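You operate a simulated robot arm through the tools that you are given. There is no shell and no other tool.

The job below is to be done with a simulated two-armed robot. You get a single attempt, and the scene is never put back.

## Task
Check the green band cup with the test strip and give it the doses that the colour card names.
Fine: test strip back in the strip tube; cup on the green ring of the neutral doser; wait for the strip's colour. Set down upright: what you pick out.

The check looks at the end state, three seconds after you hand in, the way a careful person would. Anything else that was tipped, shoved, dropped, spilled or broken makes it a failure.

## Robot
Two 7-joint arms with three-finger grippers on one trunk that stands fixed in place. Base frame: the origin is at the foot of the trunk, x ahead of it, y to its left, z up. Readings come in mm, degrees, newtons and seconds.
The left shoulder is at [70, 146, 1338], the right one opposite. With the tool pointing down near the work surface each hand reaches from about 200 to 660 mm from the base axis, measured 20 degrees to its own side. Payload 2.2 kg a hand.
The TCP of each hand is the grasp point between the finger pads, 28 mm short of the fingertips. In the tool frame z runs along the fingers and y along their closing line. The gripper opens to 102 mm; its body begins 71 mm behind the TCP.
Orientation is that of the tool frame in the base frame, as a unit quaternion [x, y, z, w]. With the fingers straight down and closing along the base's y, the tool's x points along the base's -x, its y along +y and its z along -z.

## Interface
- The arms move only by the tool apply_moves. It takes "left_steps", "right_steps" or both (then of equal length, played together; a hand with none holds still); each is a list of rows, each a list of 7 numbers: the shift along the tool's x, y, z in mm, then the turn, a rotation vector about the tool's x, y, z in degrees, then the gripper command, from -1 (fully open) to 1 (shut), values between in proportion. In form: [[tx, ty, tz, ax, ay, az, hand], ...]. A call has 1 to 20 rows; each row shifts and turns the commanded pose from where the row before left it, along the tool's axes as they then stand. A row lasts 0.2 s, in which the tool goes at most 50 mm and 8.6 degrees; a call with a longer step from one row to the next is refused whole, and so is a gripper value outside its range. Where a pose cannot be reached the arm comes as near as it can. A force on the tool above 40 N (or 10 N above the force at the start of the call, whichever is more), or a blocked arm, ends the call early, and 0.2 s more pass. Each finger travels about 203.5 mm/s and halts on what it meets, pressing with about 31 N; the grip force reading is that of the motor and also rises with nothing between the fingers. The clock runs only during rows and for 0.2 s after the last one: add rows that do not move to give the fingers time. It gives the time, the measured TCP pose, the force on the tool (base axes), the opening and the grip force at its end, in the units of the frame above (readings bear some noise), with the torque about the TCP (base axes, N m) and any sound that the robot's microphone picked up.
- Cameras (640 x 400 px; columns grow to the right, rows downward): "scene" is now at [120.4, -43.2, 1554.7]; the picture's right is [-0.50, -0.86, 0.00], its down [-0.57, 0.33, -0.75] and it looks along [0.65, -0.38, -0.66] (base axes); focal length 230 px, centre (320, 200). "left" rides on the left gripper at [72, 38, -86] in its tool frame; the picture's right is [-0.46, 0.89, 0.00], its down [-0.60, -0.32, -0.73] and it looks along [-0.65, -0.34, 0.68] (tool axes); focal length 256 px, centre (320, 200). "right" rides on the right gripper at [69, 44, -86] in its tool frame; the picture's right is [-0.53, 0.85, 0.00], its down [-0.58, -0.36, -0.73] and it looks along [-0.62, -0.39, 0.68] (tool axes); focal length 256 px, centre (320, 200). There is no depth. A picture from a camera that has moved, and an enlarged one, comes with that camera's place and axes in the base frame and with its lens.
- capture(camera): a new picture of that camera. It takes no simulated time.
- lift_body(by): slides the trunk up (or, below 0, down) by that many mm; the arms and the scene camera ride with it, the base frame stays. It gives what a move gives, with no picture.
- pan_tilt(pan, tilt): turns the head with the scene camera to pan (to the left, within 86 degrees either way) and tilt (down, from -29 to 69), counted from straight ahead of the robot. It gives what a move gives.
- inspect(camera, box): a new picture of the part [left, top, right, bottom] of that camera's present view, enlarged. It takes no simulated time.
- hand_in(): hands the job in; it is judged then, once.

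Nothing tells you positions but the pictures and the camera data. Unless the task says otherwise, let go and move clear before handing in.

The tools are called after "Call:" by a JSON object that holds its "name" and its "arguments". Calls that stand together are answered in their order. apply_moves: Moves the arms, as the interface text tells. Its arguments: {"type":"object","properties":{"left_steps":{"type":"array"},"right_steps":{"type":"array"}},"required":[]} The other tools are called the same way: lift_body (by) moves the trunk up or down; pan_tilt (pan, tilt) turns the head that bears the scene camera; capture (camera) takes a picture; inspect (camera, box) takes an enlarged picture of a part of a camera's view; hand_in () hands the job in.

At the start:

```text
time: 0.0
left_tool_pos: [405.8, -75.4, 1349.4]
left_tool_rot: [-0.001, 1.0, 0.0, -0.001]
left_wrist_force: [-0.4, -0.4, -1.0]
left_torque: [-0.02, 0.0, 0.0]
left_gripper_width: 102.0
left_grip_force: 0.1
right_tool_pos: [247.9, -330.8, 1398.9]
right_tool_rot: [0.0, 1.0, 0.0, 0.002]
right_wrist_force: [-0.2, 0.6, 0.3]
right_torque: [0.0, -0.02, 0.05]
right_gripper_width: 102.0
right_grip_force: 0.0
trunk travel left (down, up): [-875.0, 65.0]
head pan, tilt (commanded): [-30.2, 41.7]
```

scene: 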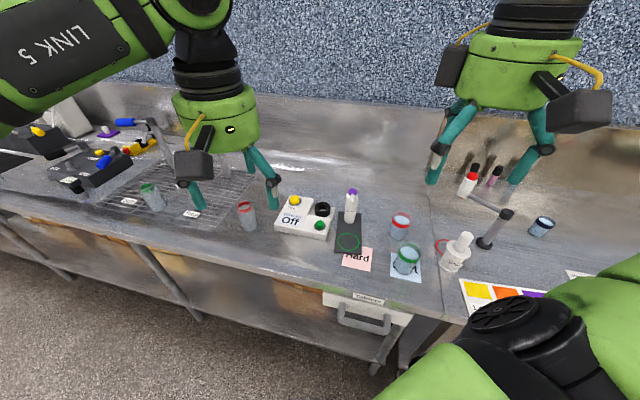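
right: 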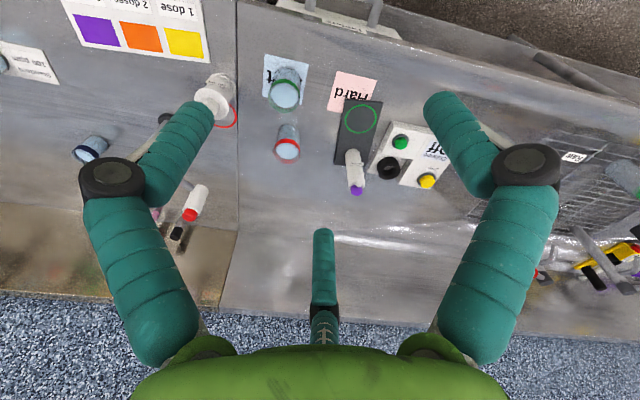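
left: 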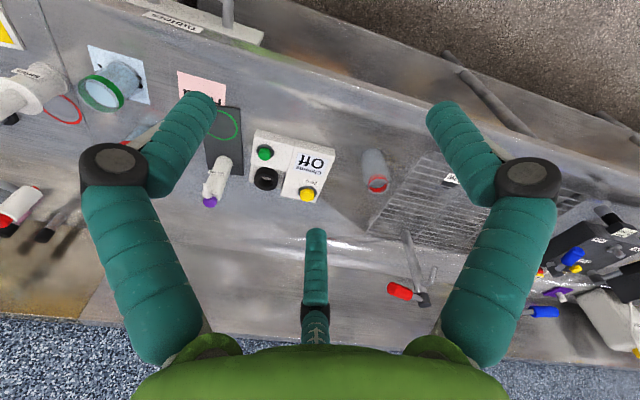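

I see a bench with several banded cups, a small device with a purple-topped item on a dark base with a green ring, a dispenser near a red ring, and a colour card on the right. I'll look closer before moving anything.

Call:
{"name": "inspect", "arguments": {"camera": "scene", "box": [260, 170, 460, 295]}}

Call:
{"name": "inspect", "arguments": {"camera": "scene", "box": [420, 150, 640, 320]}}

Call:
{"name": "inspect", "arguments": {"camera": "scene", "box": [0, 90, 260, 250]}}

Call:
{"name": "inspect", "arguments": {"camera": "right", "box": [0, 0, 260, 250]}}

Call:
{"name": "inspect", "arguments": {"camera": "right", "box": [240, 30, 480, 220]}}

Call:
{"name": "inspect", "arguments": {"camera": "left", "box": [0, 20, 240, 260]}}

```text
3.20 times, centred on (360, 232) of scene
camera zoom: at [120.4, -43.2, 1554.7], right [-0.5, -0.86, 0.0], down [-0.57, 0.33, -0.75], along [0.65, -0.38, -0.66], focal length 736 px, centre (192, 96)
```

zoom: 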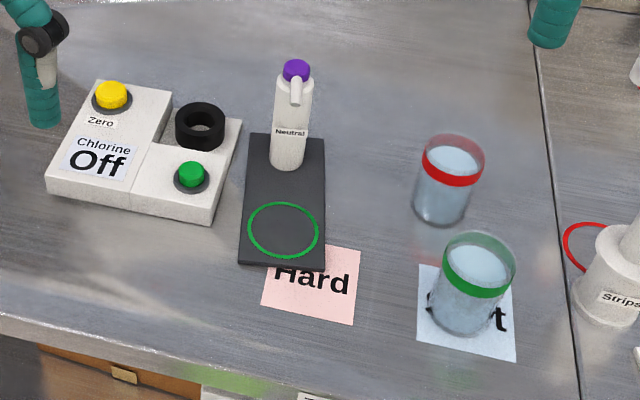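

```text
2.35 times, centred on (530, 235) of scene
camera zoom: at [120.4, -43.2, 1554.7], right [-0.5, -0.86, 0.0], down [-0.57, 0.33, -0.75], along [0.65, -0.38, -0.66], focal length 541 px, centre (-174, 118)
```

zoom: 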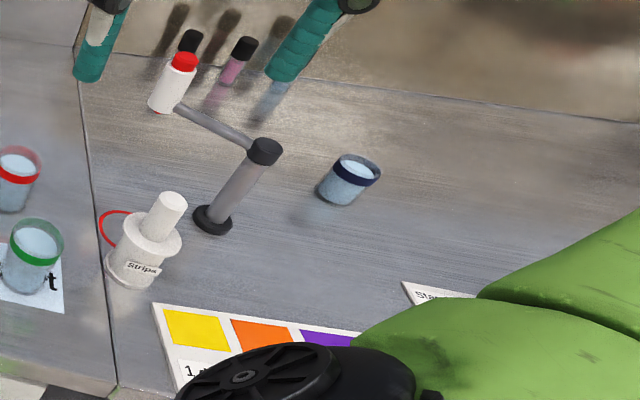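

```text
2.46 times, centred on (130, 170) of scene
camera zoom: at [120.4, -43.2, 1554.7], right [-0.5, -0.86, 0.0], down [-0.57, 0.33, -0.75], along [0.65, -0.38, -0.66], focal length 566 px, centre (788, 274)
```

zoom: 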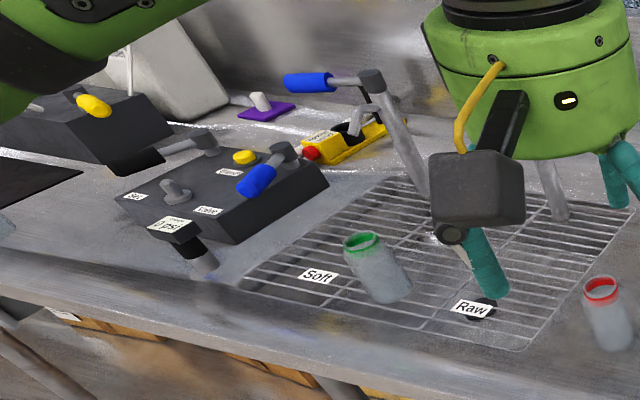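

```text
1.60 times, centred on (130, 125) of right
camera zoom: at [179.5, -286.2, 1484.9], right [0.53, 0.85, 0.0], down [0.58, -0.36, 0.73], along [0.62, -0.39, -0.68], focal length 410 px, centre (624, 320)
```

zoom: 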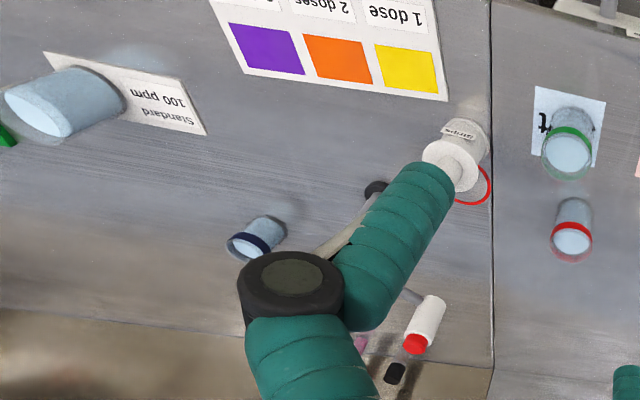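

```text
2.11 times, centred on (360, 125) of right
camera zoom: at [179.5, -286.2, 1484.9], right [0.53, 0.85, 0.0], down [0.58, -0.36, 0.73], along [0.62, -0.39, -0.68], focal length 539 px, centre (236, 358)
```

zoom: 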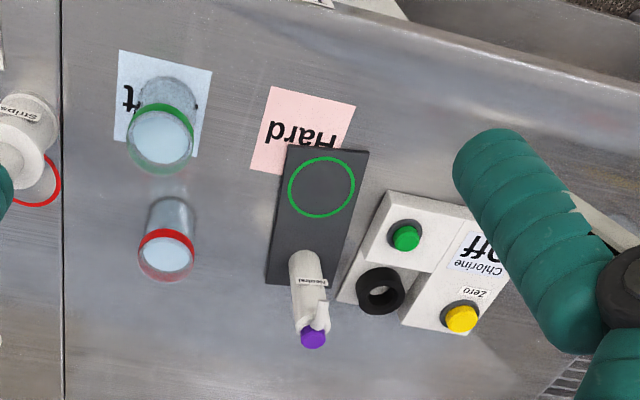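

```text
1.67 times, centred on (120, 140) of left
camera zoom: at [333.6, -37.9, 1435.5], right [0.46, 0.89, 0.0], down [0.6, -0.32, 0.73], along [0.65, -0.34, -0.68], focal length 427 px, centre (653, 300)
```

zoom: 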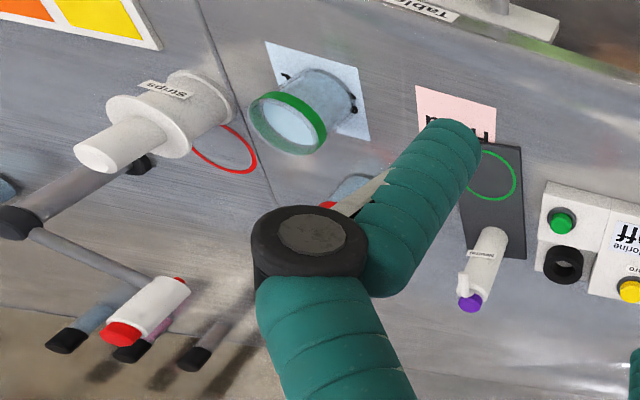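

The green-band cup stands on the "Soft" card, the strip tube is to the right of it, and the neutral doser with the green ring is on the left. I'll turn the head to view the colour card and the right-hand area better.

Call:
{"name": "pan_tilt", "arguments": {"pan": -62, "tilt": 50}}

Call:
{"name": "capture", "arguments": {"camera": "scene"}}

Call:
{"name": "inspect", "arguments": {"camera": "right", "box": [0, 0, 220, 120]}}

```text
time: 1.0
left_tool_pos: [407.1, -76.6, 1350.2]
left_tool_rot: [-0.001, 1.0, 0.0, -0.001]
left_wrist_force: [0.4, 0.3, 0.7]
left_torque: [-0.01, -0.02, 0.0]
left_gripper_width: 101.8
left_grip_force: 0.0
right_tool_pos: [247.9, -329.7, 1399.1]
right_tool_rot: [0.0, 1.0, 0.001, 0.0]
right_wrist_force: [0.4, -0.7, -0.2]
right_torque: [-0.02, 0.02, -0.01]
right_gripper_width: 101.9
right_grip_force: 0.1
trunk travel left (down, up): [-875.0, 65.0]
head pan, tilt (commanded): [-62.0, 50.0]
```

```text
taken
camera scene: at [84.2, -68.9, 1543.0], right [-0.88, -0.47, 0.0], down [-0.36, 0.68, -0.64], along [0.3, -0.57, -0.77], focal length 230 px, centre (320, 200)
```

scene: 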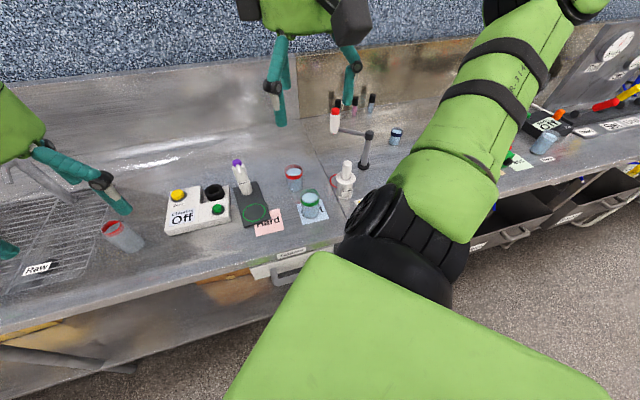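

```text
2.91 times, centred on (110, 60) of right
camera zoom: at [179.5, -286.1, 1484.9], right [0.53, 0.85, 0.0], down [0.58, -0.36, 0.73], along [0.62, -0.39, -0.68], focal length 745 px, centre (931, 607)
```

zoom: 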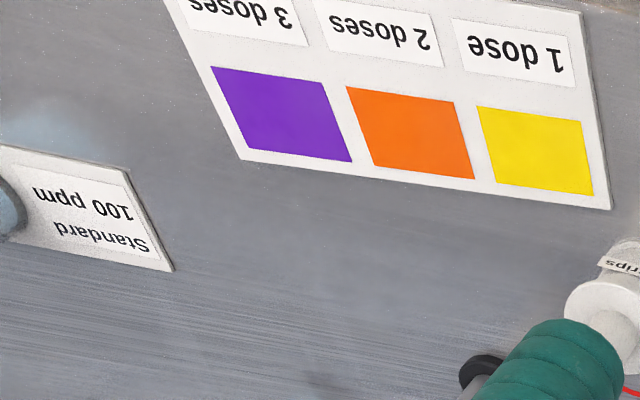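

The card reads yellow = 1 dose, orange = 2, purple = 3. I'll aim the head at the work zone and look closely at the strip tube, cup and doser.

Call:
{"name": "pan_tilt", "arguments": {"pan": -48, "tilt": 50}}

Call:
{"name": "capture", "arguments": {"camera": "scene"}}

Call:
{"name": "inspect", "arguments": {"camera": "scene", "box": [180, 120, 340, 220]}}

Call:
{"name": "inspect", "arguments": {"camera": "scene", "box": [320, 120, 480, 220]}}

Call:
{"name": "inspect", "arguments": {"camera": "scene", "box": [280, 180, 440, 280]}}

```text
time: 1.7
left_tool_pos: [406.7, -74.6, 1349.5]
left_tool_rot: [0.0, 1.0, 0.0, 0.0]
left_wrist_force: [-0.6, -1.0, -0.2]
left_torque: [0.02, -0.05, -0.01]
left_gripper_width: 102.0
left_grip_force: 0.1
right_tool_pos: [248.2, -329.7, 1400.2]
right_tool_rot: [0.0, 1.0, 0.0, 0.002]
right_wrist_force: [0.2, 0.1, 0.1]
right_torque: [0.0, 0.01, 0.0]
right_gripper_width: 101.7
right_grip_force: 0.1
trunk travel left (down, up): [-875.0, 65.0]
head pan, tilt (commanded): [-48.0, 50.0]
```

```text
taken
camera scene: at [99.5, -58.2, 1543.0], right [-0.74, -0.67, 0.0], down [-0.51, 0.57, -0.64], along [0.43, -0.48, -0.77], focal length 230 px, centre (320, 200)
```

scene: 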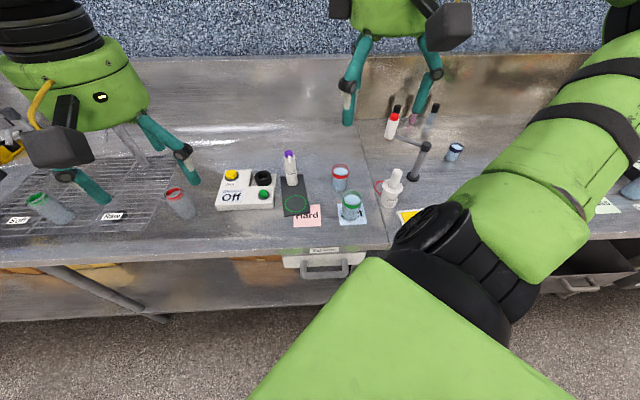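

```text
4.00 times, centred on (260, 170) of scene
camera zoom: at [99.5, -58.2, 1543.0], right [-0.74, -0.67, 0.0], down [-0.51, 0.57, -0.64], along [0.43, -0.48, -0.77], focal length 920 px, centre (560, 320)
```

zoom: 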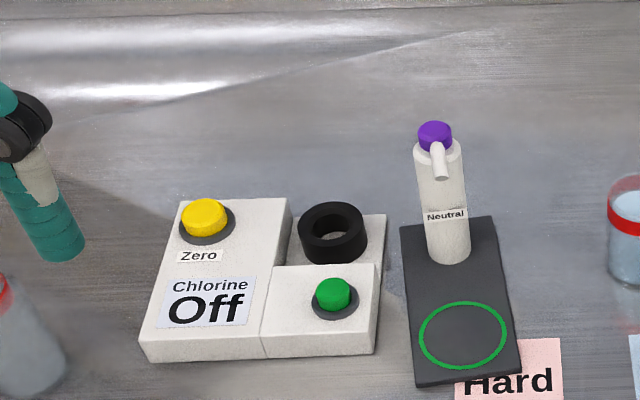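

```text
4.00 times, centred on (400, 170) of scene
camera zoom: at [99.5, -58.2, 1543.0], right [-0.74, -0.67, 0.0], down [-0.51, 0.57, -0.64], along [0.43, -0.48, -0.77], focal length 920 px, centre (0, 320)
```

zoom: 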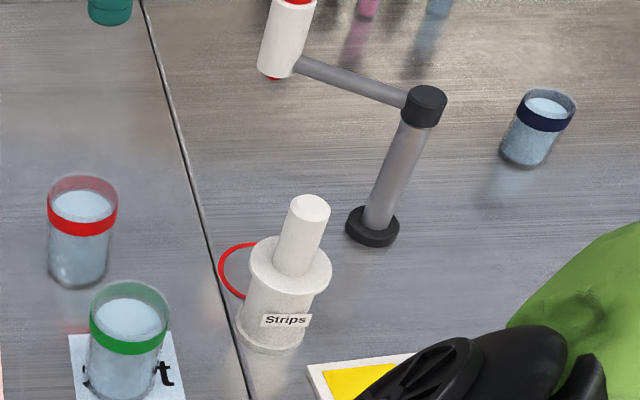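

```text
4.00 times, centred on (360, 230) of scene
camera zoom: at [99.5, -58.2, 1543.0], right [-0.74, -0.67, 0.0], down [-0.51, 0.57, -0.64], along [0.43, -0.48, -0.77], focal length 920 px, centre (160, 80)
```

zoom: 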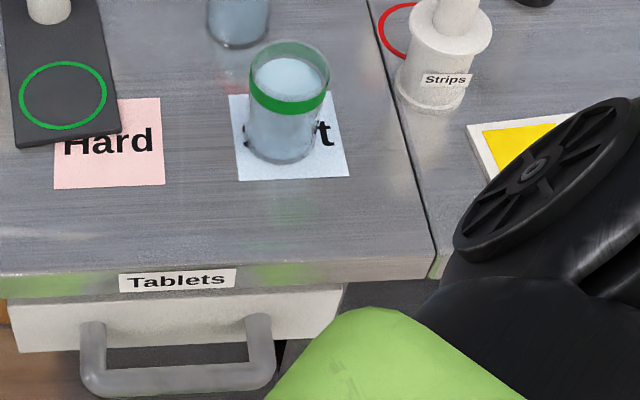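

Positions so far (base frame): green cup about (322,-453), strip tube about (264,-592) with handle top about z 1070, green ring about (493,-371), and purple pump about (570,-430, top 1076). The bench is near z 925-930. I'll bring the right hand above the strip tube and check.

Call:
{"name": "apply_moves", "arguments": {"right_steps": [[-2, -33, 10, 0, 0, 0, -1], [-2, -33, 10, 0, 0, 0, -1], [-2, -33, 10, 0, 0, 0, -1], [-2, -33, 10, 0, 0, 0, -1], [-2, -33, 10, 0, 0, 0, -1], [-2, -33, 10, 0, 0, 0, -1], [-2, -33, 10, 0, 0, 0, -1], [-2, -31, 10, 0, 0, 0, -1], [0, 0, 0, 0, 0, 0, -1]]}}

Call:
{"name": "capture", "arguments": {"camera": "scene"}}

Call:
{"name": "capture", "arguments": {"camera": "right"}}

```text
time: 3.7
left_tool_pos: [406.1, -74.3, 1347.8]
left_tool_rot: [0.001, 1.0, 0.0, 0.0]
left_wrist_force: [-0.4, -0.5, 0.0]
left_torque: [-0.02, 0.01, 0.0]
left_gripper_width: 102.1
left_grip_force: 0.1
right_tool_pos: [287.2, -502.6, 1315.3]
right_tool_rot: [0.001, 1.0, -0.001, 0.001]
right_wrist_force: [-0.7, 0.6, -0.2]
right_torque: [-0.02, 0.0, 0.02]
right_gripper_width: 101.8
right_grip_force: 0.1
right hand out of reach, approached as far as the arm can: row 5, 6, 7, 8
trunk travel left (down, up): [-875.0, 65.0]
head pan, tilt (commanded): [-48.0, 50.0]
```

```text
taken
camera scene: at [99.3, -58.0, 1543.1], right [-0.74, -0.67, 0.0], down [-0.51, 0.57, -0.64], along [0.43, -0.48, -0.77], focal length 230 px, centre (320, 200)
```

scene: 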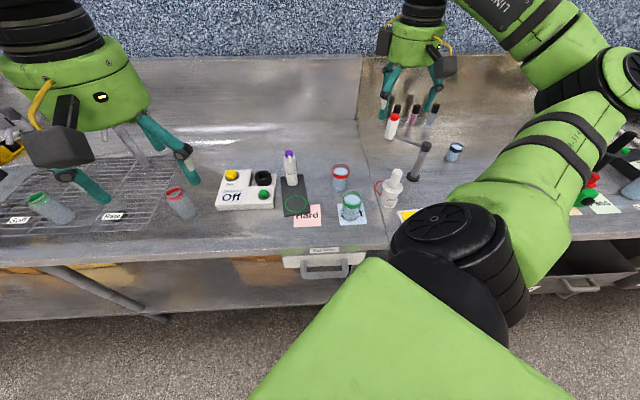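

```text
taken
camera right: at [218.0, -458.4, 1401.1], right [0.54, 0.84, 0.0], down [0.57, -0.37, 0.73], along [0.62, -0.39, -0.68], focal length 256 px, centre (320, 200)
```

right: 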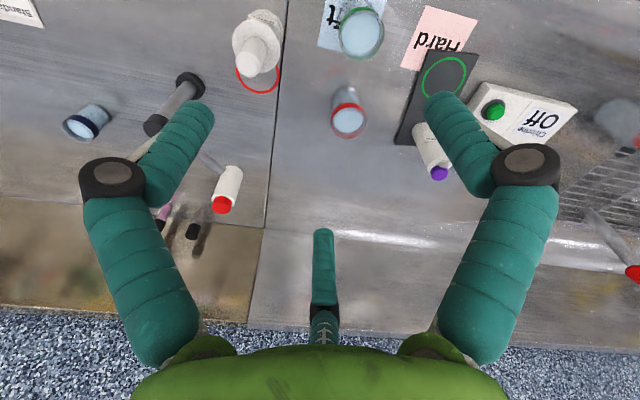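

The arm stopped short because it was too high for that reach. I'll descend, since reach grows lower down, and see where the pose settles.

Call:
{"name": "apply_moves", "arguments": {"right_steps": [[0, 0, 20, 0, 0, 0, -1], [0, 0, 20, 0, 0, 0, -1], [0, 0, 20, 0, 0, 0, -1], [0, 0, 20, 0, 0, 0, -1], [0, 0, 20, 0, 0, 0, -1], [0, 0, 0, 0, 0, 0, -1]]}}

Call:
{"name": "capture", "arguments": {"camera": "scene"}}

Call:
{"name": "capture", "arguments": {"camera": "right"}}

```text
time: 5.1
left_tool_pos: [405.5, -75.9, 1348.8]
left_tool_rot: [0.0, 1.0, 0.0, 0.0]
left_wrist_force: [-0.3, -0.1, -0.7]
left_torque: [0.03, 0.01, 0.04]
left_gripper_width: 102.1
left_grip_force: 0.2
right_tool_pos: [287.0, -502.3, 1215.6]
right_tool_rot: [-0.001, 1.0, 0.0, 0.001]
right_wrist_force: [0.2, -0.1, 1.2]
right_torque: [0.0, -0.01, 0.03]
right_gripper_width: 102.2
right_grip_force: 0.1
trunk travel left (down, up): [-875.0, 65.0]
head pan, tilt (commanded): [-48.0, 50.0]
```

```text
taken
camera scene: at [99.5, -58.0, 1543.0], right [-0.74, -0.67, 0.0], down [-0.51, 0.57, -0.64], along [0.43, -0.48, -0.77], focal length 230 px, centre (320, 200)
```

scene: 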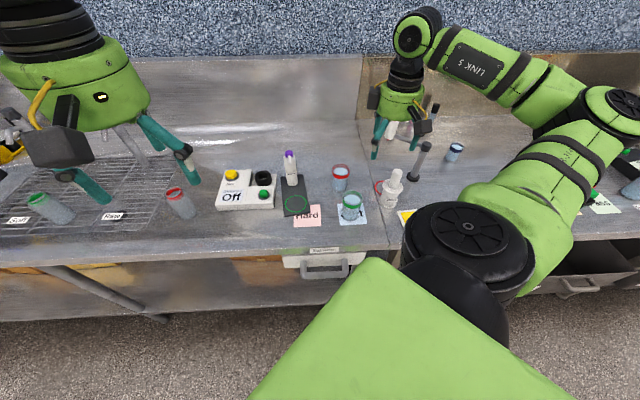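

```text
taken
camera right: at [217.3, -458.5, 1302.0], right [0.53, 0.85, 0.0], down [0.58, -0.36, 0.73], along [0.62, -0.39, -0.68], focal length 256 px, centre (320, 200)
```

right: 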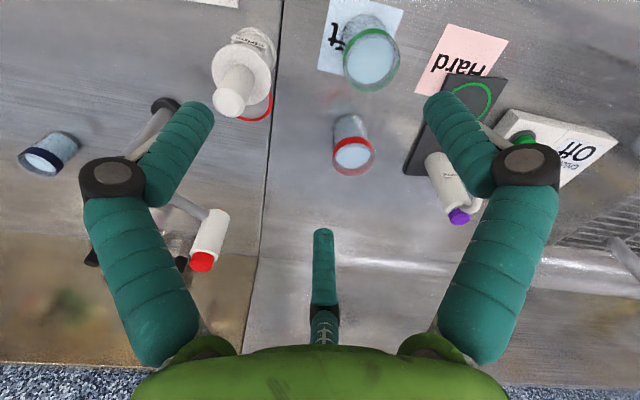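

The command is clamped to what the arm reached, so I can shift sideways from here. I'm moving over the strip handle at about (266,-593), still about 90 mm above it.

Call:
{"name": "apply_moves", "arguments": {"right_steps": [[5.25, -22.7, 7, 0, 0, 0, -1], [5.25, -22.7, 7, 0, 0, 0, -1], [5.25, -22.7, 7, 0, 0, 0, -1], [5.25, -22.7, 7, 0, 0, 0, -1], [0, 0, 0, 0, 0, 0, -1]]}}

Call:
{"name": "capture", "arguments": {"camera": "scene"}}

Call:
{"name": "capture", "arguments": {"camera": "right"}}

```text
time: 6.3
left_tool_pos: [407.1, -75.7, 1349.4]
left_tool_rot: [0.001, 1.0, 0.0, 0.0]
left_wrist_force: [-0.4, -0.3, 0.3]
left_torque: [0.0, 0.0, 0.0]
left_gripper_width: 102.0
left_grip_force: 0.0
right_tool_pos: [286.2, -502.3, 1217.3]
right_tool_rot: [0.0, 1.0, -0.001, 0.0]
right_wrist_force: [0.3, -0.8, 0.0]
right_torque: [0.0, 0.04, -0.03]
right_gripper_width: 102.1
right_grip_force: 0.1
right hand out of reach, approached as far as the arm can: row 1, 2, 3, 4
trunk travel left (down, up): [-875.0, 65.0]
head pan, tilt (commanded): [-48.0, 50.0]
```

```text
taken
camera scene: at [99.5, -58.2, 1543.0], right [-0.74, -0.67, 0.0], down [-0.51, 0.57, -0.64], along [0.43, -0.48, -0.77], focal length 230 px, centre (320, 200)
```

scene: 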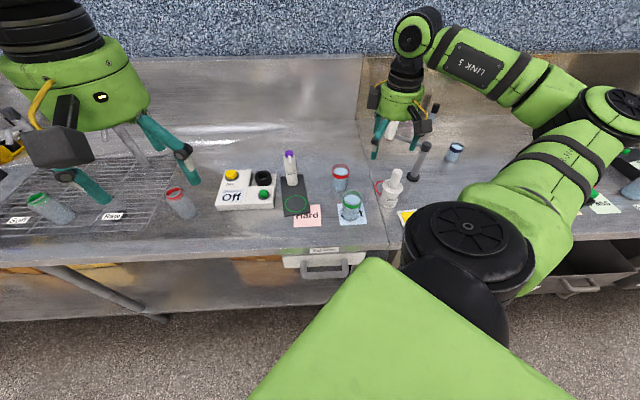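

```text
taken
camera right: at [217.4, -458.6, 1302.2], right [0.53, 0.85, 0.0], down [0.58, -0.36, 0.73], along [0.62, -0.39, -0.68], focal length 256 px, centre (320, 200)
```

right: 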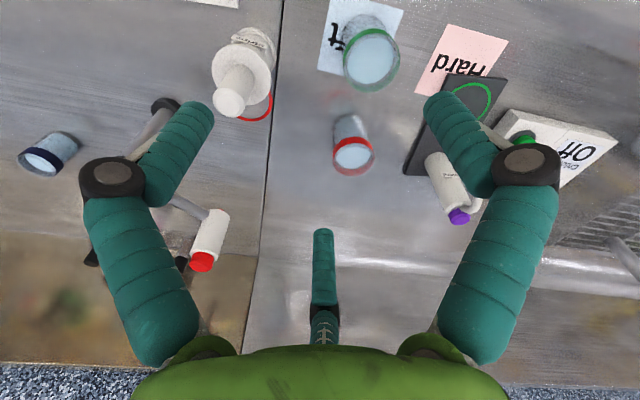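

The right arm seems to be at a joint limit rather than fully stretched. I'll turn the wrist with the arm's swing (clockwise from above) to free it, then try the shift again.

Call:
{"name": "apply_moves", "arguments": {"right_steps": [[0, 0, 0, 0, 0, 8, -1], [0, 0, 0, 0, 0, 8, -1], [0, 0, 0, 0, 0, 8, -1], [0, 0, 0, 0, 0, 8, -1], [0, 0, 0, 0, 0, 8, -1], [0, 0, 0, 0, 0, 0, -1]]}}

```text
time: 7.7
left_tool_pos: [406.7, -75.9, 1349.5]
left_tool_rot: [0.001, 1.0, 0.001, 0.0]
left_wrist_force: [-0.6, 0.0, 0.3]
left_torque: [-0.04, 0.03, 0.02]
left_gripper_width: 101.9
left_grip_force: 0.1
right_tool_pos: [285.0, -500.8, 1216.9]
right_tool_rot: [0.343, 0.939, 0.001, 0.001]
right_wrist_force: [-0.6, 0.4, 0.2]
right_torque: [-0.02, 0.0, 0.02]
right_gripper_width: 102.0
right_grip_force: 0.1
trunk travel left (down, up): [-875.0, 65.0]
head pan, tilt (commanded): [-48.0, 50.0]
```

Call:
{"name": "apply_moves", "arguments": {"right_steps": [[-10.85, -20.6, 6, 0, 0, 0, -1], [-10.85, -20.6, 6, 0, 0, 0, -1], [-10.85, -20.6, 6, 0, 0, 0, -1], [-10.85, -20.6, 6, 0, 0, 0, -1], [0, 0, 0, 0, 0, 0, -1]]}}

Call:
{"name": "capture", "arguments": {"camera": "scene"}}

Call:
{"name": "capture", "arguments": {"camera": "right"}}

```text
time: 8.9
left_tool_pos: [406.7, -76.5, 1347.8]
left_tool_rot: [0.0, 1.0, 0.0, 0.0]
left_wrist_force: [-0.4, 0.1, 0.6]
left_torque: [0.01, 0.02, -0.02]
left_gripper_width: 101.8
left_grip_force: 0.0
right_tool_pos: [267.0, -593.0, 1194.7]
right_tool_rot: [0.342, 0.94, -0.001, 0.0]
right_wrist_force: [0.2, 0.1, -0.4]
right_torque: [0.0, -0.01, 0.01]
right_gripper_width: 102.0
right_grip_force: 0.0
trunk travel left (down, up): [-875.0, 65.0]
head pan, tilt (commanded): [-48.0, 50.0]
```

```text
taken
camera scene: at [99.6, -58.2, 1543.0], right [-0.74, -0.67, 0.0], down [-0.51, 0.57, -0.64], along [0.43, -0.48, -0.77], focal length 230 px, centre (320, 200)
```

scene: 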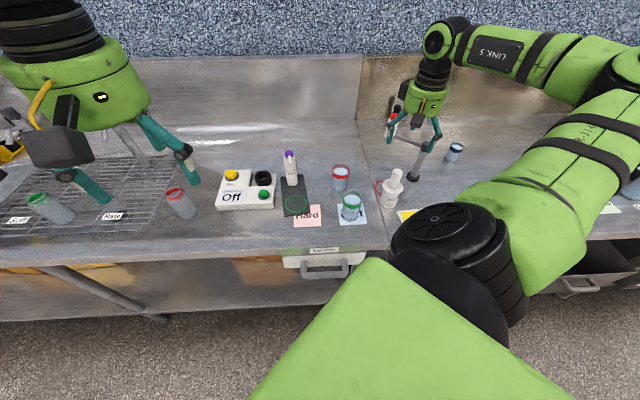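

```text
taken
camera right: at [241.5, -514.8, 1279.7], right [0.95, 0.3, 0.0], down [0.21, -0.65, 0.73], along [0.22, -0.7, -0.68], focal length 256 px, centre (320, 200)
```

right: 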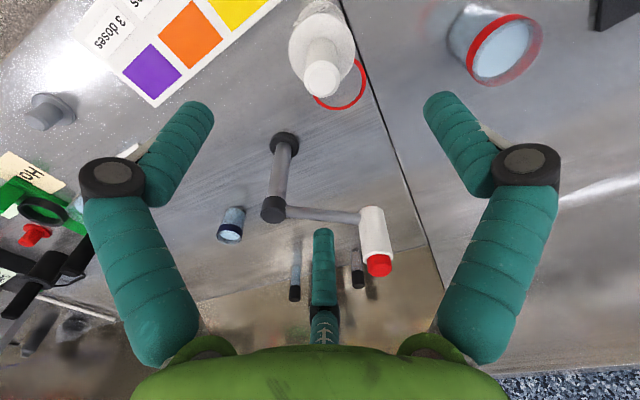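

The wrist turn freed the arm. The handle top is now almost exactly below the hand, so I'll measure its offset more precisely.

Call:
{"name": "inspect", "arguments": {"camera": "right", "box": [256, 0, 384, 120]}}

Call:
{"name": "inspect", "arguments": {"camera": "right", "box": [60, 0, 300, 130]}}

Call:
{"name": "inspect", "arguments": {"camera": "scene", "box": [340, 70, 480, 230]}}

```text
3.33 times, centred on (320, 60) of right
camera zoom: at [241.5, -514.8, 1279.7], right [0.95, 0.3, 0.0], down [0.21, -0.65, 0.73], along [0.22, -0.7, -0.68], focal length 853 px, centre (320, 667)
```

zoom: 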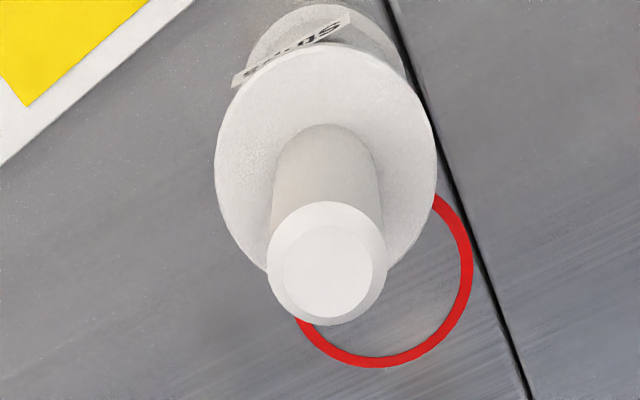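

```text
2.67 times, centred on (180, 65) of right
camera zoom: at [241.5, -514.8, 1279.7], right [0.95, 0.3, 0.0], down [0.21, -0.65, 0.73], along [0.22, -0.7, -0.68], focal length 683 px, centre (693, 560)
```

zoom: 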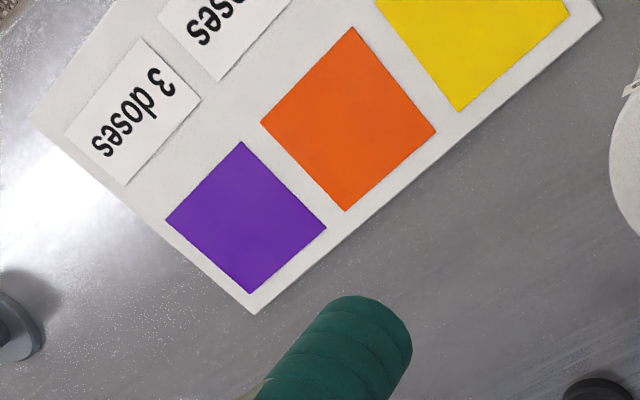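

```text
2.50 times, centred on (410, 150) of scene
camera zoom: at [99.6, -58.2, 1543.0], right [-0.74, -0.67, 0.0], down [-0.51, 0.57, -0.64], along [0.43, -0.48, -0.77], focal length 575 px, centre (95, 325)
```

zoom: 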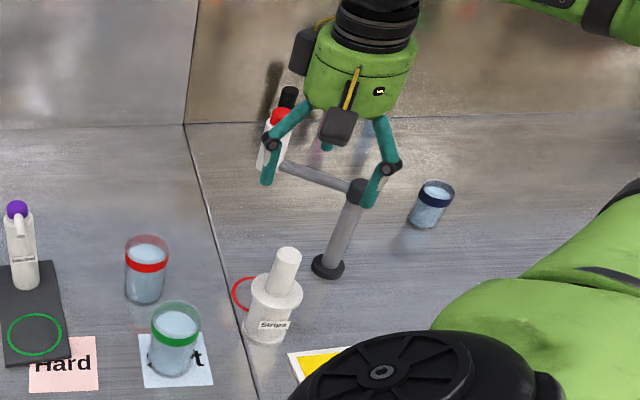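

The handle top is at about (268,-595,1066) and the flange near z 1000. I'll descend around the handle with the fingers open, to TCP z about 1043.

Call:
{"name": "apply_moves", "arguments": {"right_steps": [[-2.5, 0.1, 15, 0, 0, 0, -1], [0, 0, 20, 0, 0, 0, -1], [0, 0, 20, 0, 0, 0, -1], [0, 0, 20, 0, 0, 0, -1], [0, 0, 20, 0, 0, 0, -1], [0, 0, 20, 0, 0, 0, -1], [0, 0, 20, 0, 0, 0, -1], [0, 0, 16, 0, 0, 0, -1], [0, 0, 0, 0, 0, 0, -1]]}}

Call:
{"name": "capture", "arguments": {"camera": "scene"}}

Call:
{"name": "capture", "arguments": {"camera": "right"}}

Call:
{"name": "inspect", "arguments": {"camera": "scene", "box": [340, 90, 480, 230]}}

```text
time: 10.9
left_tool_pos: [405.7, -75.5, 1348.4]
left_tool_rot: [0.0, 1.0, 0.0, -0.001]
left_wrist_force: [0.0, 1.1, 0.8]
left_torque: [0.06, -0.01, -0.01]
left_gripper_width: 102.0
left_grip_force: 0.0
right_tool_pos: [269.4, -593.7, 1041.7]
right_tool_rot: [0.342, 0.94, -0.001, 0.001]
right_wrist_force: [-1.0, -0.5, 0.7]
right_torque: [0.01, -0.01, -0.02]
right_gripper_width: 102.2
right_grip_force: 0.0
trunk travel left (down, up): [-875.0, 65.0]
head pan, tilt (commanded): [-48.0, 50.0]
```

```text
taken
camera scene: at [99.3, -58.0, 1543.1], right [-0.74, -0.67, 0.0], down [-0.51, 0.57, -0.64], along [0.43, -0.48, -0.77], focal length 230 px, centre (320, 200)
```

scene: 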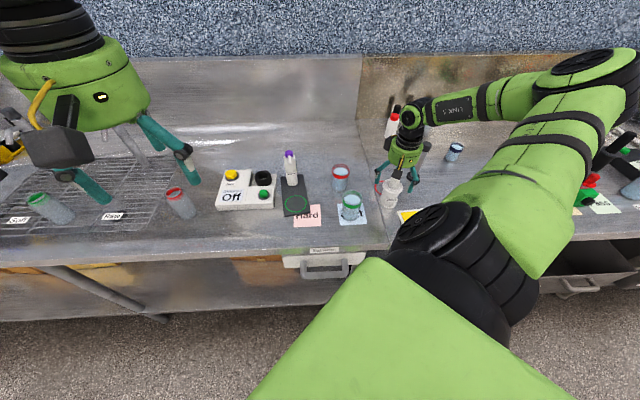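

```text
taken
camera right: at [244.4, -515.7, 1127.2], right [0.95, 0.3, 0.0], down [0.21, -0.65, 0.73], along [0.22, -0.7, -0.68], focal length 256 px, centre (320, 200)
```

right: 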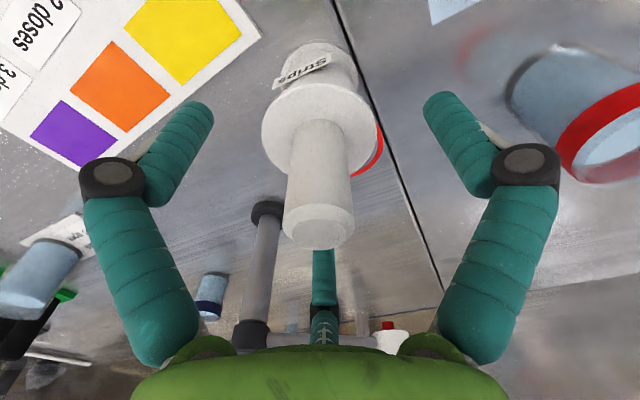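

```text
2.86 times, centred on (410, 160) of scene
camera zoom: at [99.3, -58.0, 1543.1], right [-0.74, -0.67, 0.0], down [-0.51, 0.57, -0.64], along [0.43, -0.48, -0.77], focal length 657 px, centre (63, 314)
```

zoom: 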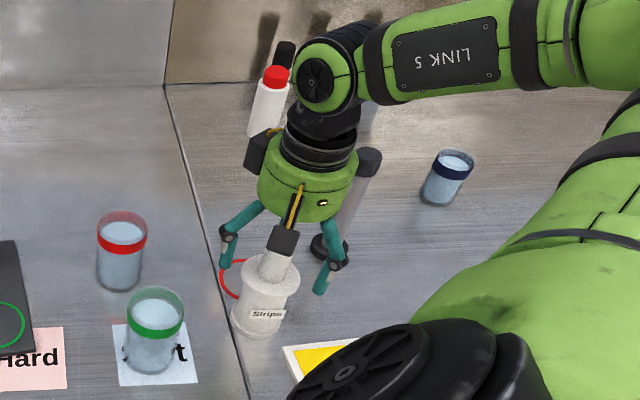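

The handle is centred between the fingers (its top is 23 mm above the TCP). Closing on it now.

Call:
{"name": "apply_moves", "arguments": {"right_steps": [[0, 0, 0, 0, 0, 0, -0.4], [0, 0, 0, 0, 0, 0, 0.1], [0, 0, 0, 0, 0, 0, 0.4], [0, 0, 0, 0, 0, 0, 0.7], [0, 0, 0, 0, 0, 0, 0.9], [0, 0, 0, 0, 0, 0, 0.9]]}}

Call:
{"name": "capture", "arguments": {"camera": "right"}}

Call:
{"name": "inspect", "arguments": {"camera": "scene", "box": [340, 90, 480, 230]}}

```text
time: 12.3
left_tool_pos: [406.2, -76.6, 1349.4]
left_tool_rot: [0.0, 1.0, 0.0, 0.0]
left_wrist_force: [-0.3, 0.0, -0.2]
left_torque: [-0.01, 0.03, 0.0]
left_gripper_width: 102.2
left_grip_force: 0.0
right_tool_pos: [269.7, -593.3, 1041.2]
right_tool_rot: [0.342, 0.94, 0.0, 0.0]
right_wrist_force: [0.0, -0.9, -0.6]
right_torque: [0.01, -0.03, -0.03]
right_gripper_width: 27.7
right_grip_force: 31.5
trunk travel left (down, up): [-875.0, 65.0]
head pan, tilt (commanded): [-48.0, 50.0]
```

```text
taken
camera right: at [244.6, -515.8, 1127.3], right [0.95, 0.3, 0.0], down [0.21, -0.65, 0.73], along [0.22, -0.7, -0.68], focal length 256 px, centre (320, 200)
```

right: 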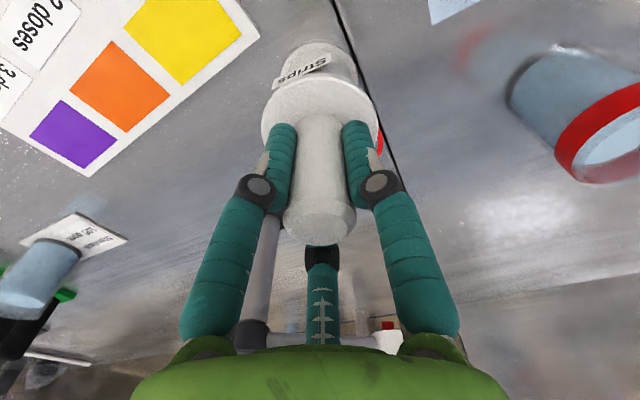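

```text
2.86 times, centred on (410, 160) of scene
camera zoom: at [99.5, -58.3, 1543.0], right [-0.74, -0.67, 0.0], down [-0.51, 0.57, -0.64], along [0.43, -0.48, -0.77], focal length 657 px, centre (63, 314)
```

zoom: 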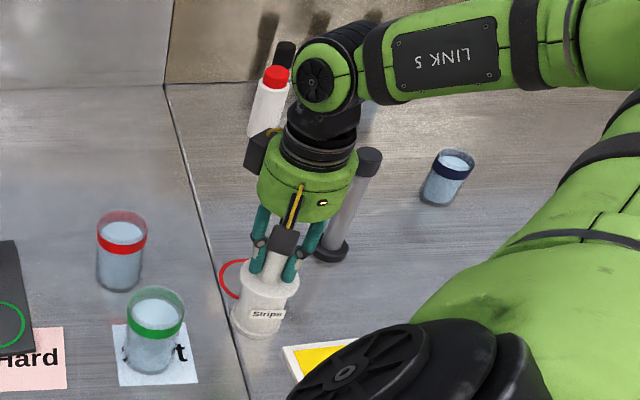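

Gripped at 27.7 mm. I'll lift slowly and straight up, and see what comes along.

Call:
{"name": "apply_moves", "arguments": {"right_steps": [[0, 0, -6, 0, 0, 0, 0.9], [0, 0, -8, 0, 0, 0, 0.9], [0, 0, -8, 0, 0, 0, 0.9], [0, 0, -8, 0, 0, 0, 0.9], [0, 0, 0, 0, 0, 0, 0.9]]}}

Call:
{"name": "capture", "arguments": {"camera": "right"}}

Call:
{"name": "inspect", "arguments": {"camera": "scene", "box": [340, 90, 480, 230]}}

```text
time: 13.5
left_tool_pos: [406.8, -75.5, 1349.6]
left_tool_rot: [0.0, 1.0, 0.001, 0.0]
left_wrist_force: [-0.1, -0.4, -0.4]
left_torque: [0.03, -0.03, -0.01]
left_gripper_width: 101.9
left_grip_force: 0.1
right_tool_pos: [269.4, -595.3, 1072.5]
right_tool_rot: [0.342, 0.94, 0.0, -0.001]
right_wrist_force: [0.0, 0.3, -0.4]
right_torque: [0.0, -0.02, -0.04]
right_gripper_width: 27.4
right_grip_force: 31.7
trunk travel left (down, up): [-875.0, 65.0]
head pan, tilt (commanded): [-48.0, 50.0]
```

```text
taken
camera right: at [244.2, -516.5, 1157.7], right [0.95, 0.3, 0.0], down [0.21, -0.65, 0.73], along [0.22, -0.7, -0.68], focal length 256 px, centre (320, 200)
```

right: 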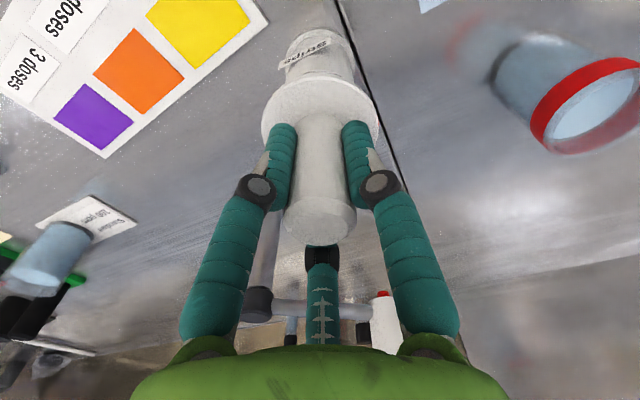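

```text
2.86 times, centred on (410, 160) of scene
camera zoom: at [99.6, -58.3, 1543.0], right [-0.74, -0.67, 0.0], down [-0.51, 0.57, -0.64], along [0.43, -0.48, -0.77], focal length 657 px, centre (63, 314)
```

zoom: 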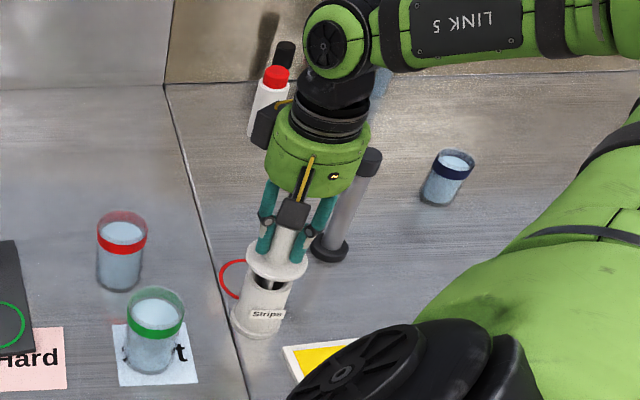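

The flange is the lid: it lifts with the handle and the tube stays put. I'll continue up until the strip is clear.

Call:
{"name": "apply_moves", "arguments": {"right_steps": [[0, 0, -12, 0, 0, 0, 0.9], [0, 0, -12, 0, 0, 0, 0.9], [0, 0, -12, 0, 0, 0, 0.9], [0, 0, -12, 0, 0, 0, 0.9], [0, 0, -12, 0, 0, 0, 0.9], [0, 0, -12, 0, 0, 0, 0.9], [0, 0, 0, 0, 0, 0, 0.9]]}}

Call:
{"name": "capture", "arguments": {"camera": "right"}}

Call:
{"name": "inspect", "arguments": {"camera": "scene", "box": [340, 90, 480, 230]}}

```text
time: 15.1
left_tool_pos: [406.8, -76.8, 1347.4]
left_tool_rot: [0.001, 1.0, -0.001, 0.0]
left_wrist_force: [0.4, 0.8, 0.0]
left_torque: [-0.04, 0.02, 0.04]
left_gripper_width: 102.3
left_grip_force: 0.0
right_tool_pos: [268.4, -595.6, 1143.3]
right_tool_rot: [0.342, 0.94, 0.0, 0.0]
right_wrist_force: [0.6, 0.5, 0.5]
right_torque: [-0.01, -0.02, -0.02]
right_gripper_width: 27.4
right_grip_force: 31.3
trunk travel left (down, up): [-875.0, 65.0]
head pan, tilt (commanded): [-48.0, 50.0]
```

```text
taken
camera right: at [243.0, -517.2, 1229.4], right [0.95, 0.3, 0.0], down [0.21, -0.65, 0.73], along [0.22, -0.7, -0.68], focal length 256 px, centre (320, 200)
```

right: 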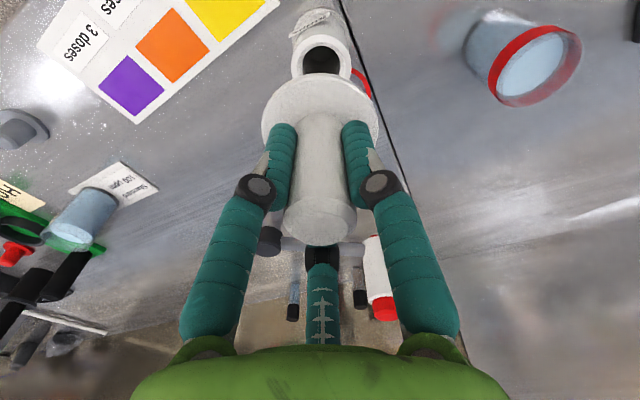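

```text
2.86 times, centred on (410, 160) of scene
camera zoom: at [99.6, -58.4, 1543.0], right [-0.74, -0.67, 0.0], down [-0.51, 0.57, -0.64], along [0.43, -0.48, -0.77], focal length 657 px, centre (63, 314)
```

zoom: 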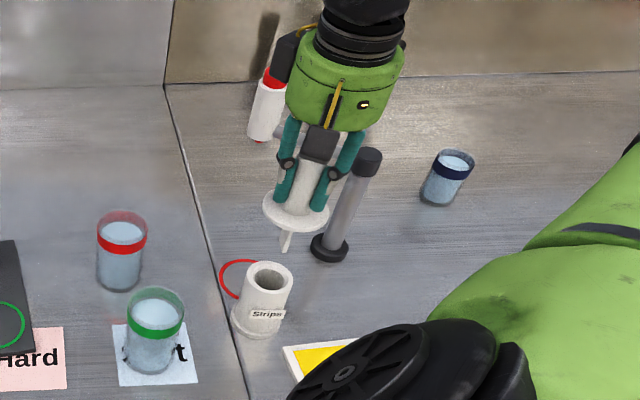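

The strip is out of the tube. I'll look closely at the strip and the tube mouth for its length and starting colour.

Call:
{"name": "inspect", "arguments": {"camera": "scene", "box": [370, 120, 434, 170]}}

Call:
{"name": "inspect", "arguments": {"camera": "scene", "box": [330, 140, 420, 230]}}

Call:
{"name": "inspect", "arguments": {"camera": "right", "box": [256, 0, 384, 120]}}

Call:
{"name": "capture", "arguments": {"camera": "left"}}

```text
8.00 times, centred on (402, 145) of scene
camera zoom: at [99.6, -58.4, 1543.0], right [-0.74, -0.67, 0.0], down [-0.51, 0.57, -0.64], along [0.43, -0.48, -0.77], focal length 1840 px, centre (-336, 640)
```

zoom: 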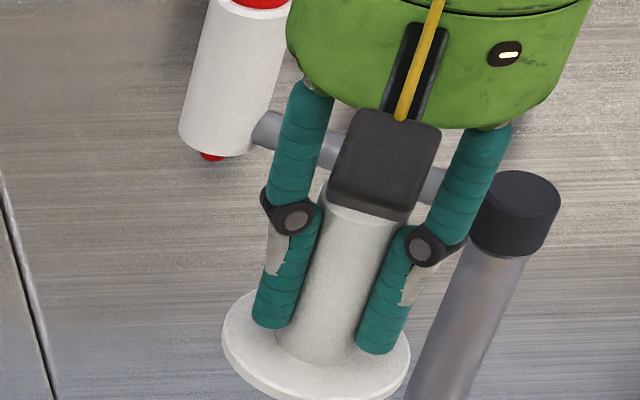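

```text
4.44 times, centred on (375, 185) of scene
camera zoom: at [99.6, -58.4, 1543.0], right [-0.74, -0.67, 0.0], down [-0.51, 0.57, -0.64], along [0.43, -0.48, -0.77], focal length 1022 px, centre (76, 267)
```

zoom: 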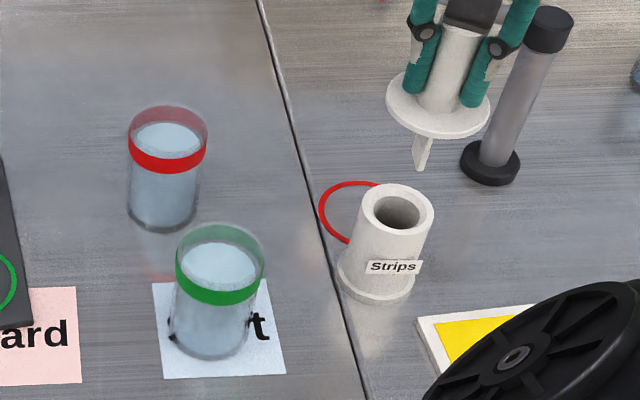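

```text
3.33 times, centred on (320, 60) of right
camera zoom: at [243.0, -517.2, 1229.4], right [0.95, 0.3, 0.0], down [0.21, -0.65, 0.73], along [0.22, -0.7, -0.68], focal length 853 px, centre (320, 667)
```

zoom: 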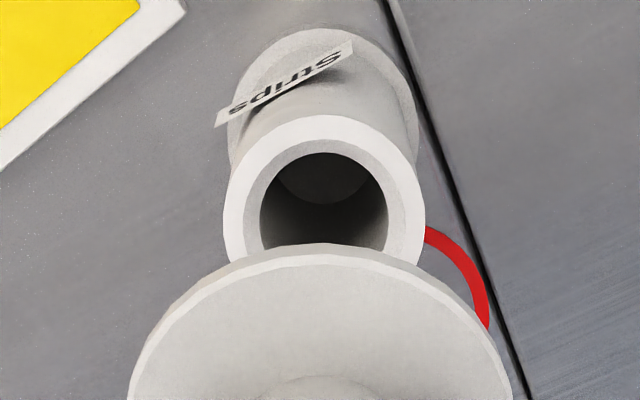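

```text
taken
camera left: at [333.6, -38.1, 1435.5], right [0.46, 0.89, 0.0], down [0.6, -0.32, 0.73], along [0.65, -0.34, -0.68], focal length 256 px, centre (320, 200)
```

left: 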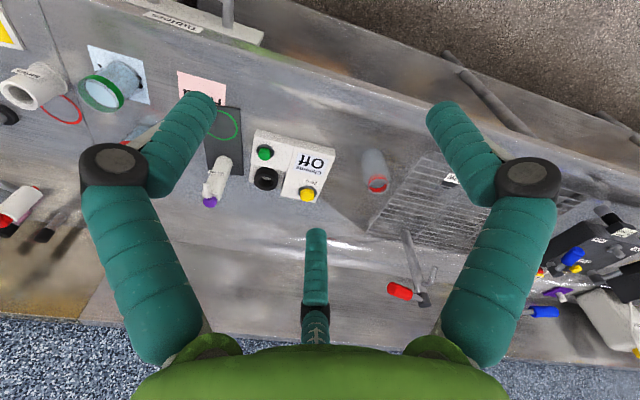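

The strip tip sits about 100 mm below the TCP. Next I'll fix the cup's position precisely before dipping.

Call:
{"name": "inspect", "arguments": {"camera": "scene", "box": [320, 175, 384, 239]}}

Call:
{"name": "inspect", "arguments": {"camera": "left", "box": [60, 30, 190, 150]}}

```text
6.25 times, centred on (352, 207) of scene
camera zoom: at [99.6, -58.4, 1543.0], right [-0.74, -0.67, 0.0], down [-0.51, 0.57, -0.64], along [0.43, -0.48, -0.77], focal length 1438 px, centre (120, 156)
```

zoom: 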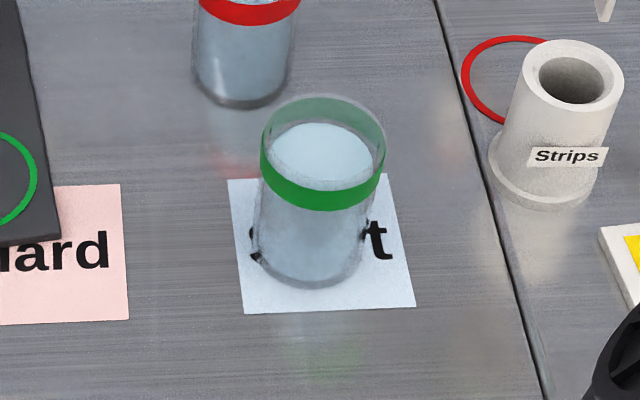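

```text
3.33 times, centred on (125, 90) of left
camera zoom: at [333.6, -38.1, 1435.5], right [0.46, 0.89, 0.0], down [0.6, -0.32, 0.73], along [0.65, -0.34, -0.68], focal length 853 px, centre (970, 567)
```

zoom: 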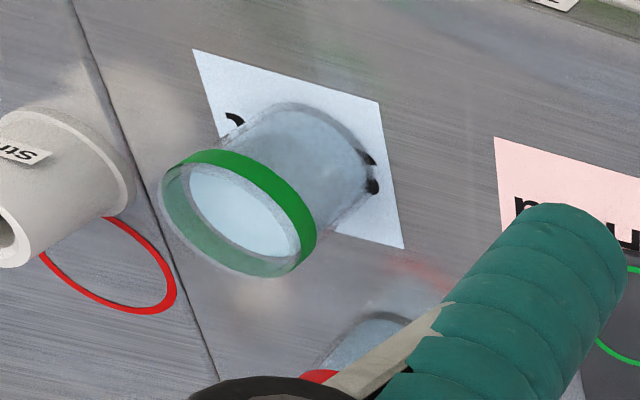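

The cup axis is at about (330,-463) with its rim near z 1012. I'll raise a little and carry the strip over the cup.

Call:
{"name": "apply_moves", "arguments": {"right_steps": [[0, 0, -11, 0, 0, 0, 0.9], [0, 0, -11, 0, 0, 0, 0.9], [4.76, 17.65, 0, 0, 0, 0, 0.9], [4.76, 17.65, 0, 0, 0, 0, 0.9], [4.76, 17.65, 0, 0, 0, 0, 0.9], [4.76, 17.65, 0, 0, 0, 0, 0.9], [4.76, 17.65, 0, 0, 0, 0, 0.9], [4.76, 17.65, 0, 0, 0, 0, 0.9], [4.76, 17.65, 0, 0, 0, 0, 0.9], [4.76, 17.65, 0, 0, 0, 0, 0.9], [0, 0, 0, 0, 0, 0, 0.9]]}}

Call:
{"name": "capture", "arguments": {"camera": "right"}}

Call:
{"name": "inspect", "arguments": {"camera": "scene", "box": [290, 120, 430, 250]}}

Call:
{"name": "inspect", "arguments": {"camera": "left", "box": [0, 0, 200, 170]}}

```text
time: 17.5
left_tool_pos: [406.5, -76.9, 1349.0]
left_tool_rot: [0.0, 1.0, 0.0, 0.001]
left_wrist_force: [0.7, 0.3, 0.4]
left_torque: [0.01, 0.05, -0.01]
left_gripper_width: 102.1
left_grip_force: 0.0
right_tool_pos: [327.3, -460.9, 1167.4]
right_tool_rot: [0.342, 0.94, 0.0, 0.001]
right_wrist_force: [0.6, -0.4, 0.1]
right_torque: [0.03, 0.03, 0.0]
right_gripper_width: 27.4
right_grip_force: 31.5
trunk travel left (down, up): [-875.0, 65.0]
head pan, tilt (commanded): [-48.0, 50.0]
```

```text
taken
camera right: at [303.0, -383.1, 1252.7], right [0.95, 0.3, 0.0], down [0.21, -0.65, 0.73], along [0.22, -0.7, -0.68], focal length 256 px, centre (320, 200)
```

right: 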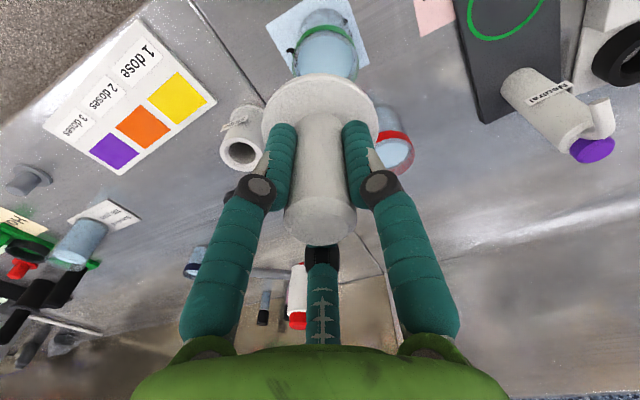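

```text
3.08 times, centred on (360, 185) of scene
camera zoom: at [99.3, -58.4, 1543.0], right [-0.74, -0.67, 0.0], down [-0.51, 0.57, -0.64], along [0.43, -0.48, -0.77], focal length 708 px, centre (197, 246)
```

zoom: 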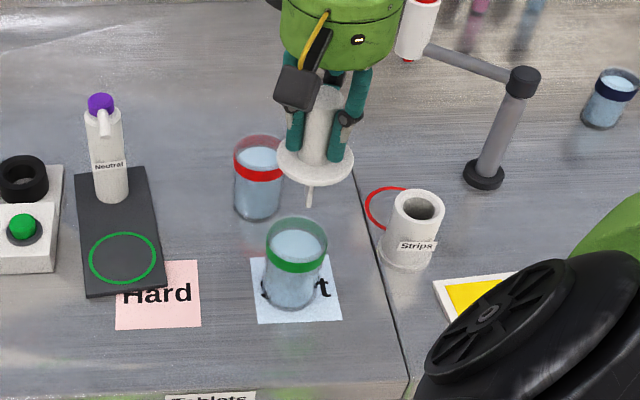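

```text
2.35 times, centred on (100, 85) of left
camera zoom: at [333.4, -38.0, 1435.5], right [0.46, 0.89, 0.0], down [0.6, -0.32, 0.73], along [0.65, -0.34, -0.68], focal length 602 px, centre (838, 471)
```

zoom: 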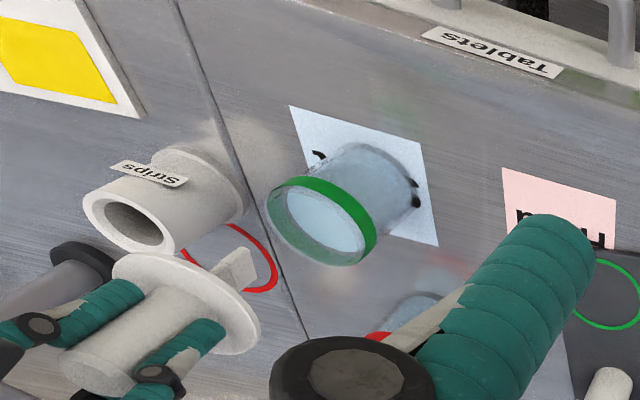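

The strip hangs just above the cup. I'll check the lateral alignment from the hand camera.

Call:
{"name": "inspect", "arguments": {"camera": "right", "box": [250, 0, 400, 120]}}

Call:
{"name": "inspect", "arguments": {"camera": "scene", "box": [325, 140, 395, 220]}}

```text
3.33 times, centred on (325, 60) of right
camera zoom: at [303.0, -383.1, 1252.7], right [0.95, 0.3, 0.0], down [0.21, -0.65, 0.73], along [0.22, -0.7, -0.68], focal length 853 px, centre (303, 667)
```

zoom: 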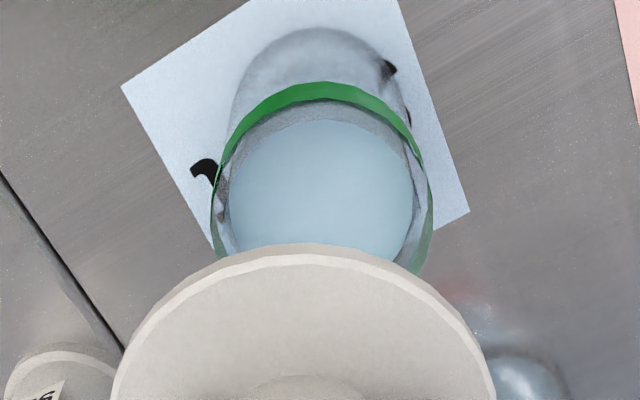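

```text
5.00 times, centred on (360, 180) of scene
camera zoom: at [99.3, -58.4, 1543.0], right [-0.74, -0.67, 0.0], down [-0.51, 0.57, -0.64], along [0.43, -0.48, -0.77], focal length 1150 px, centre (120, 300)
```

zoom: 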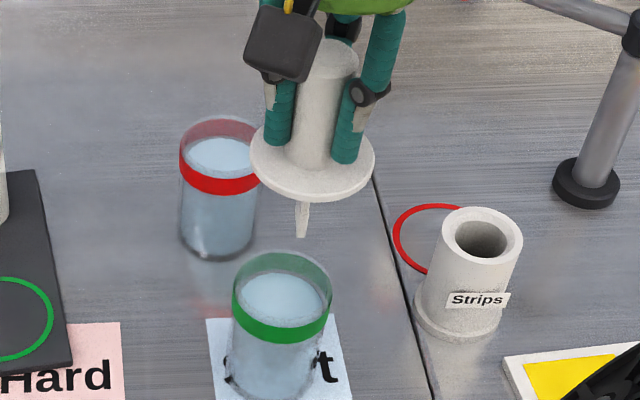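

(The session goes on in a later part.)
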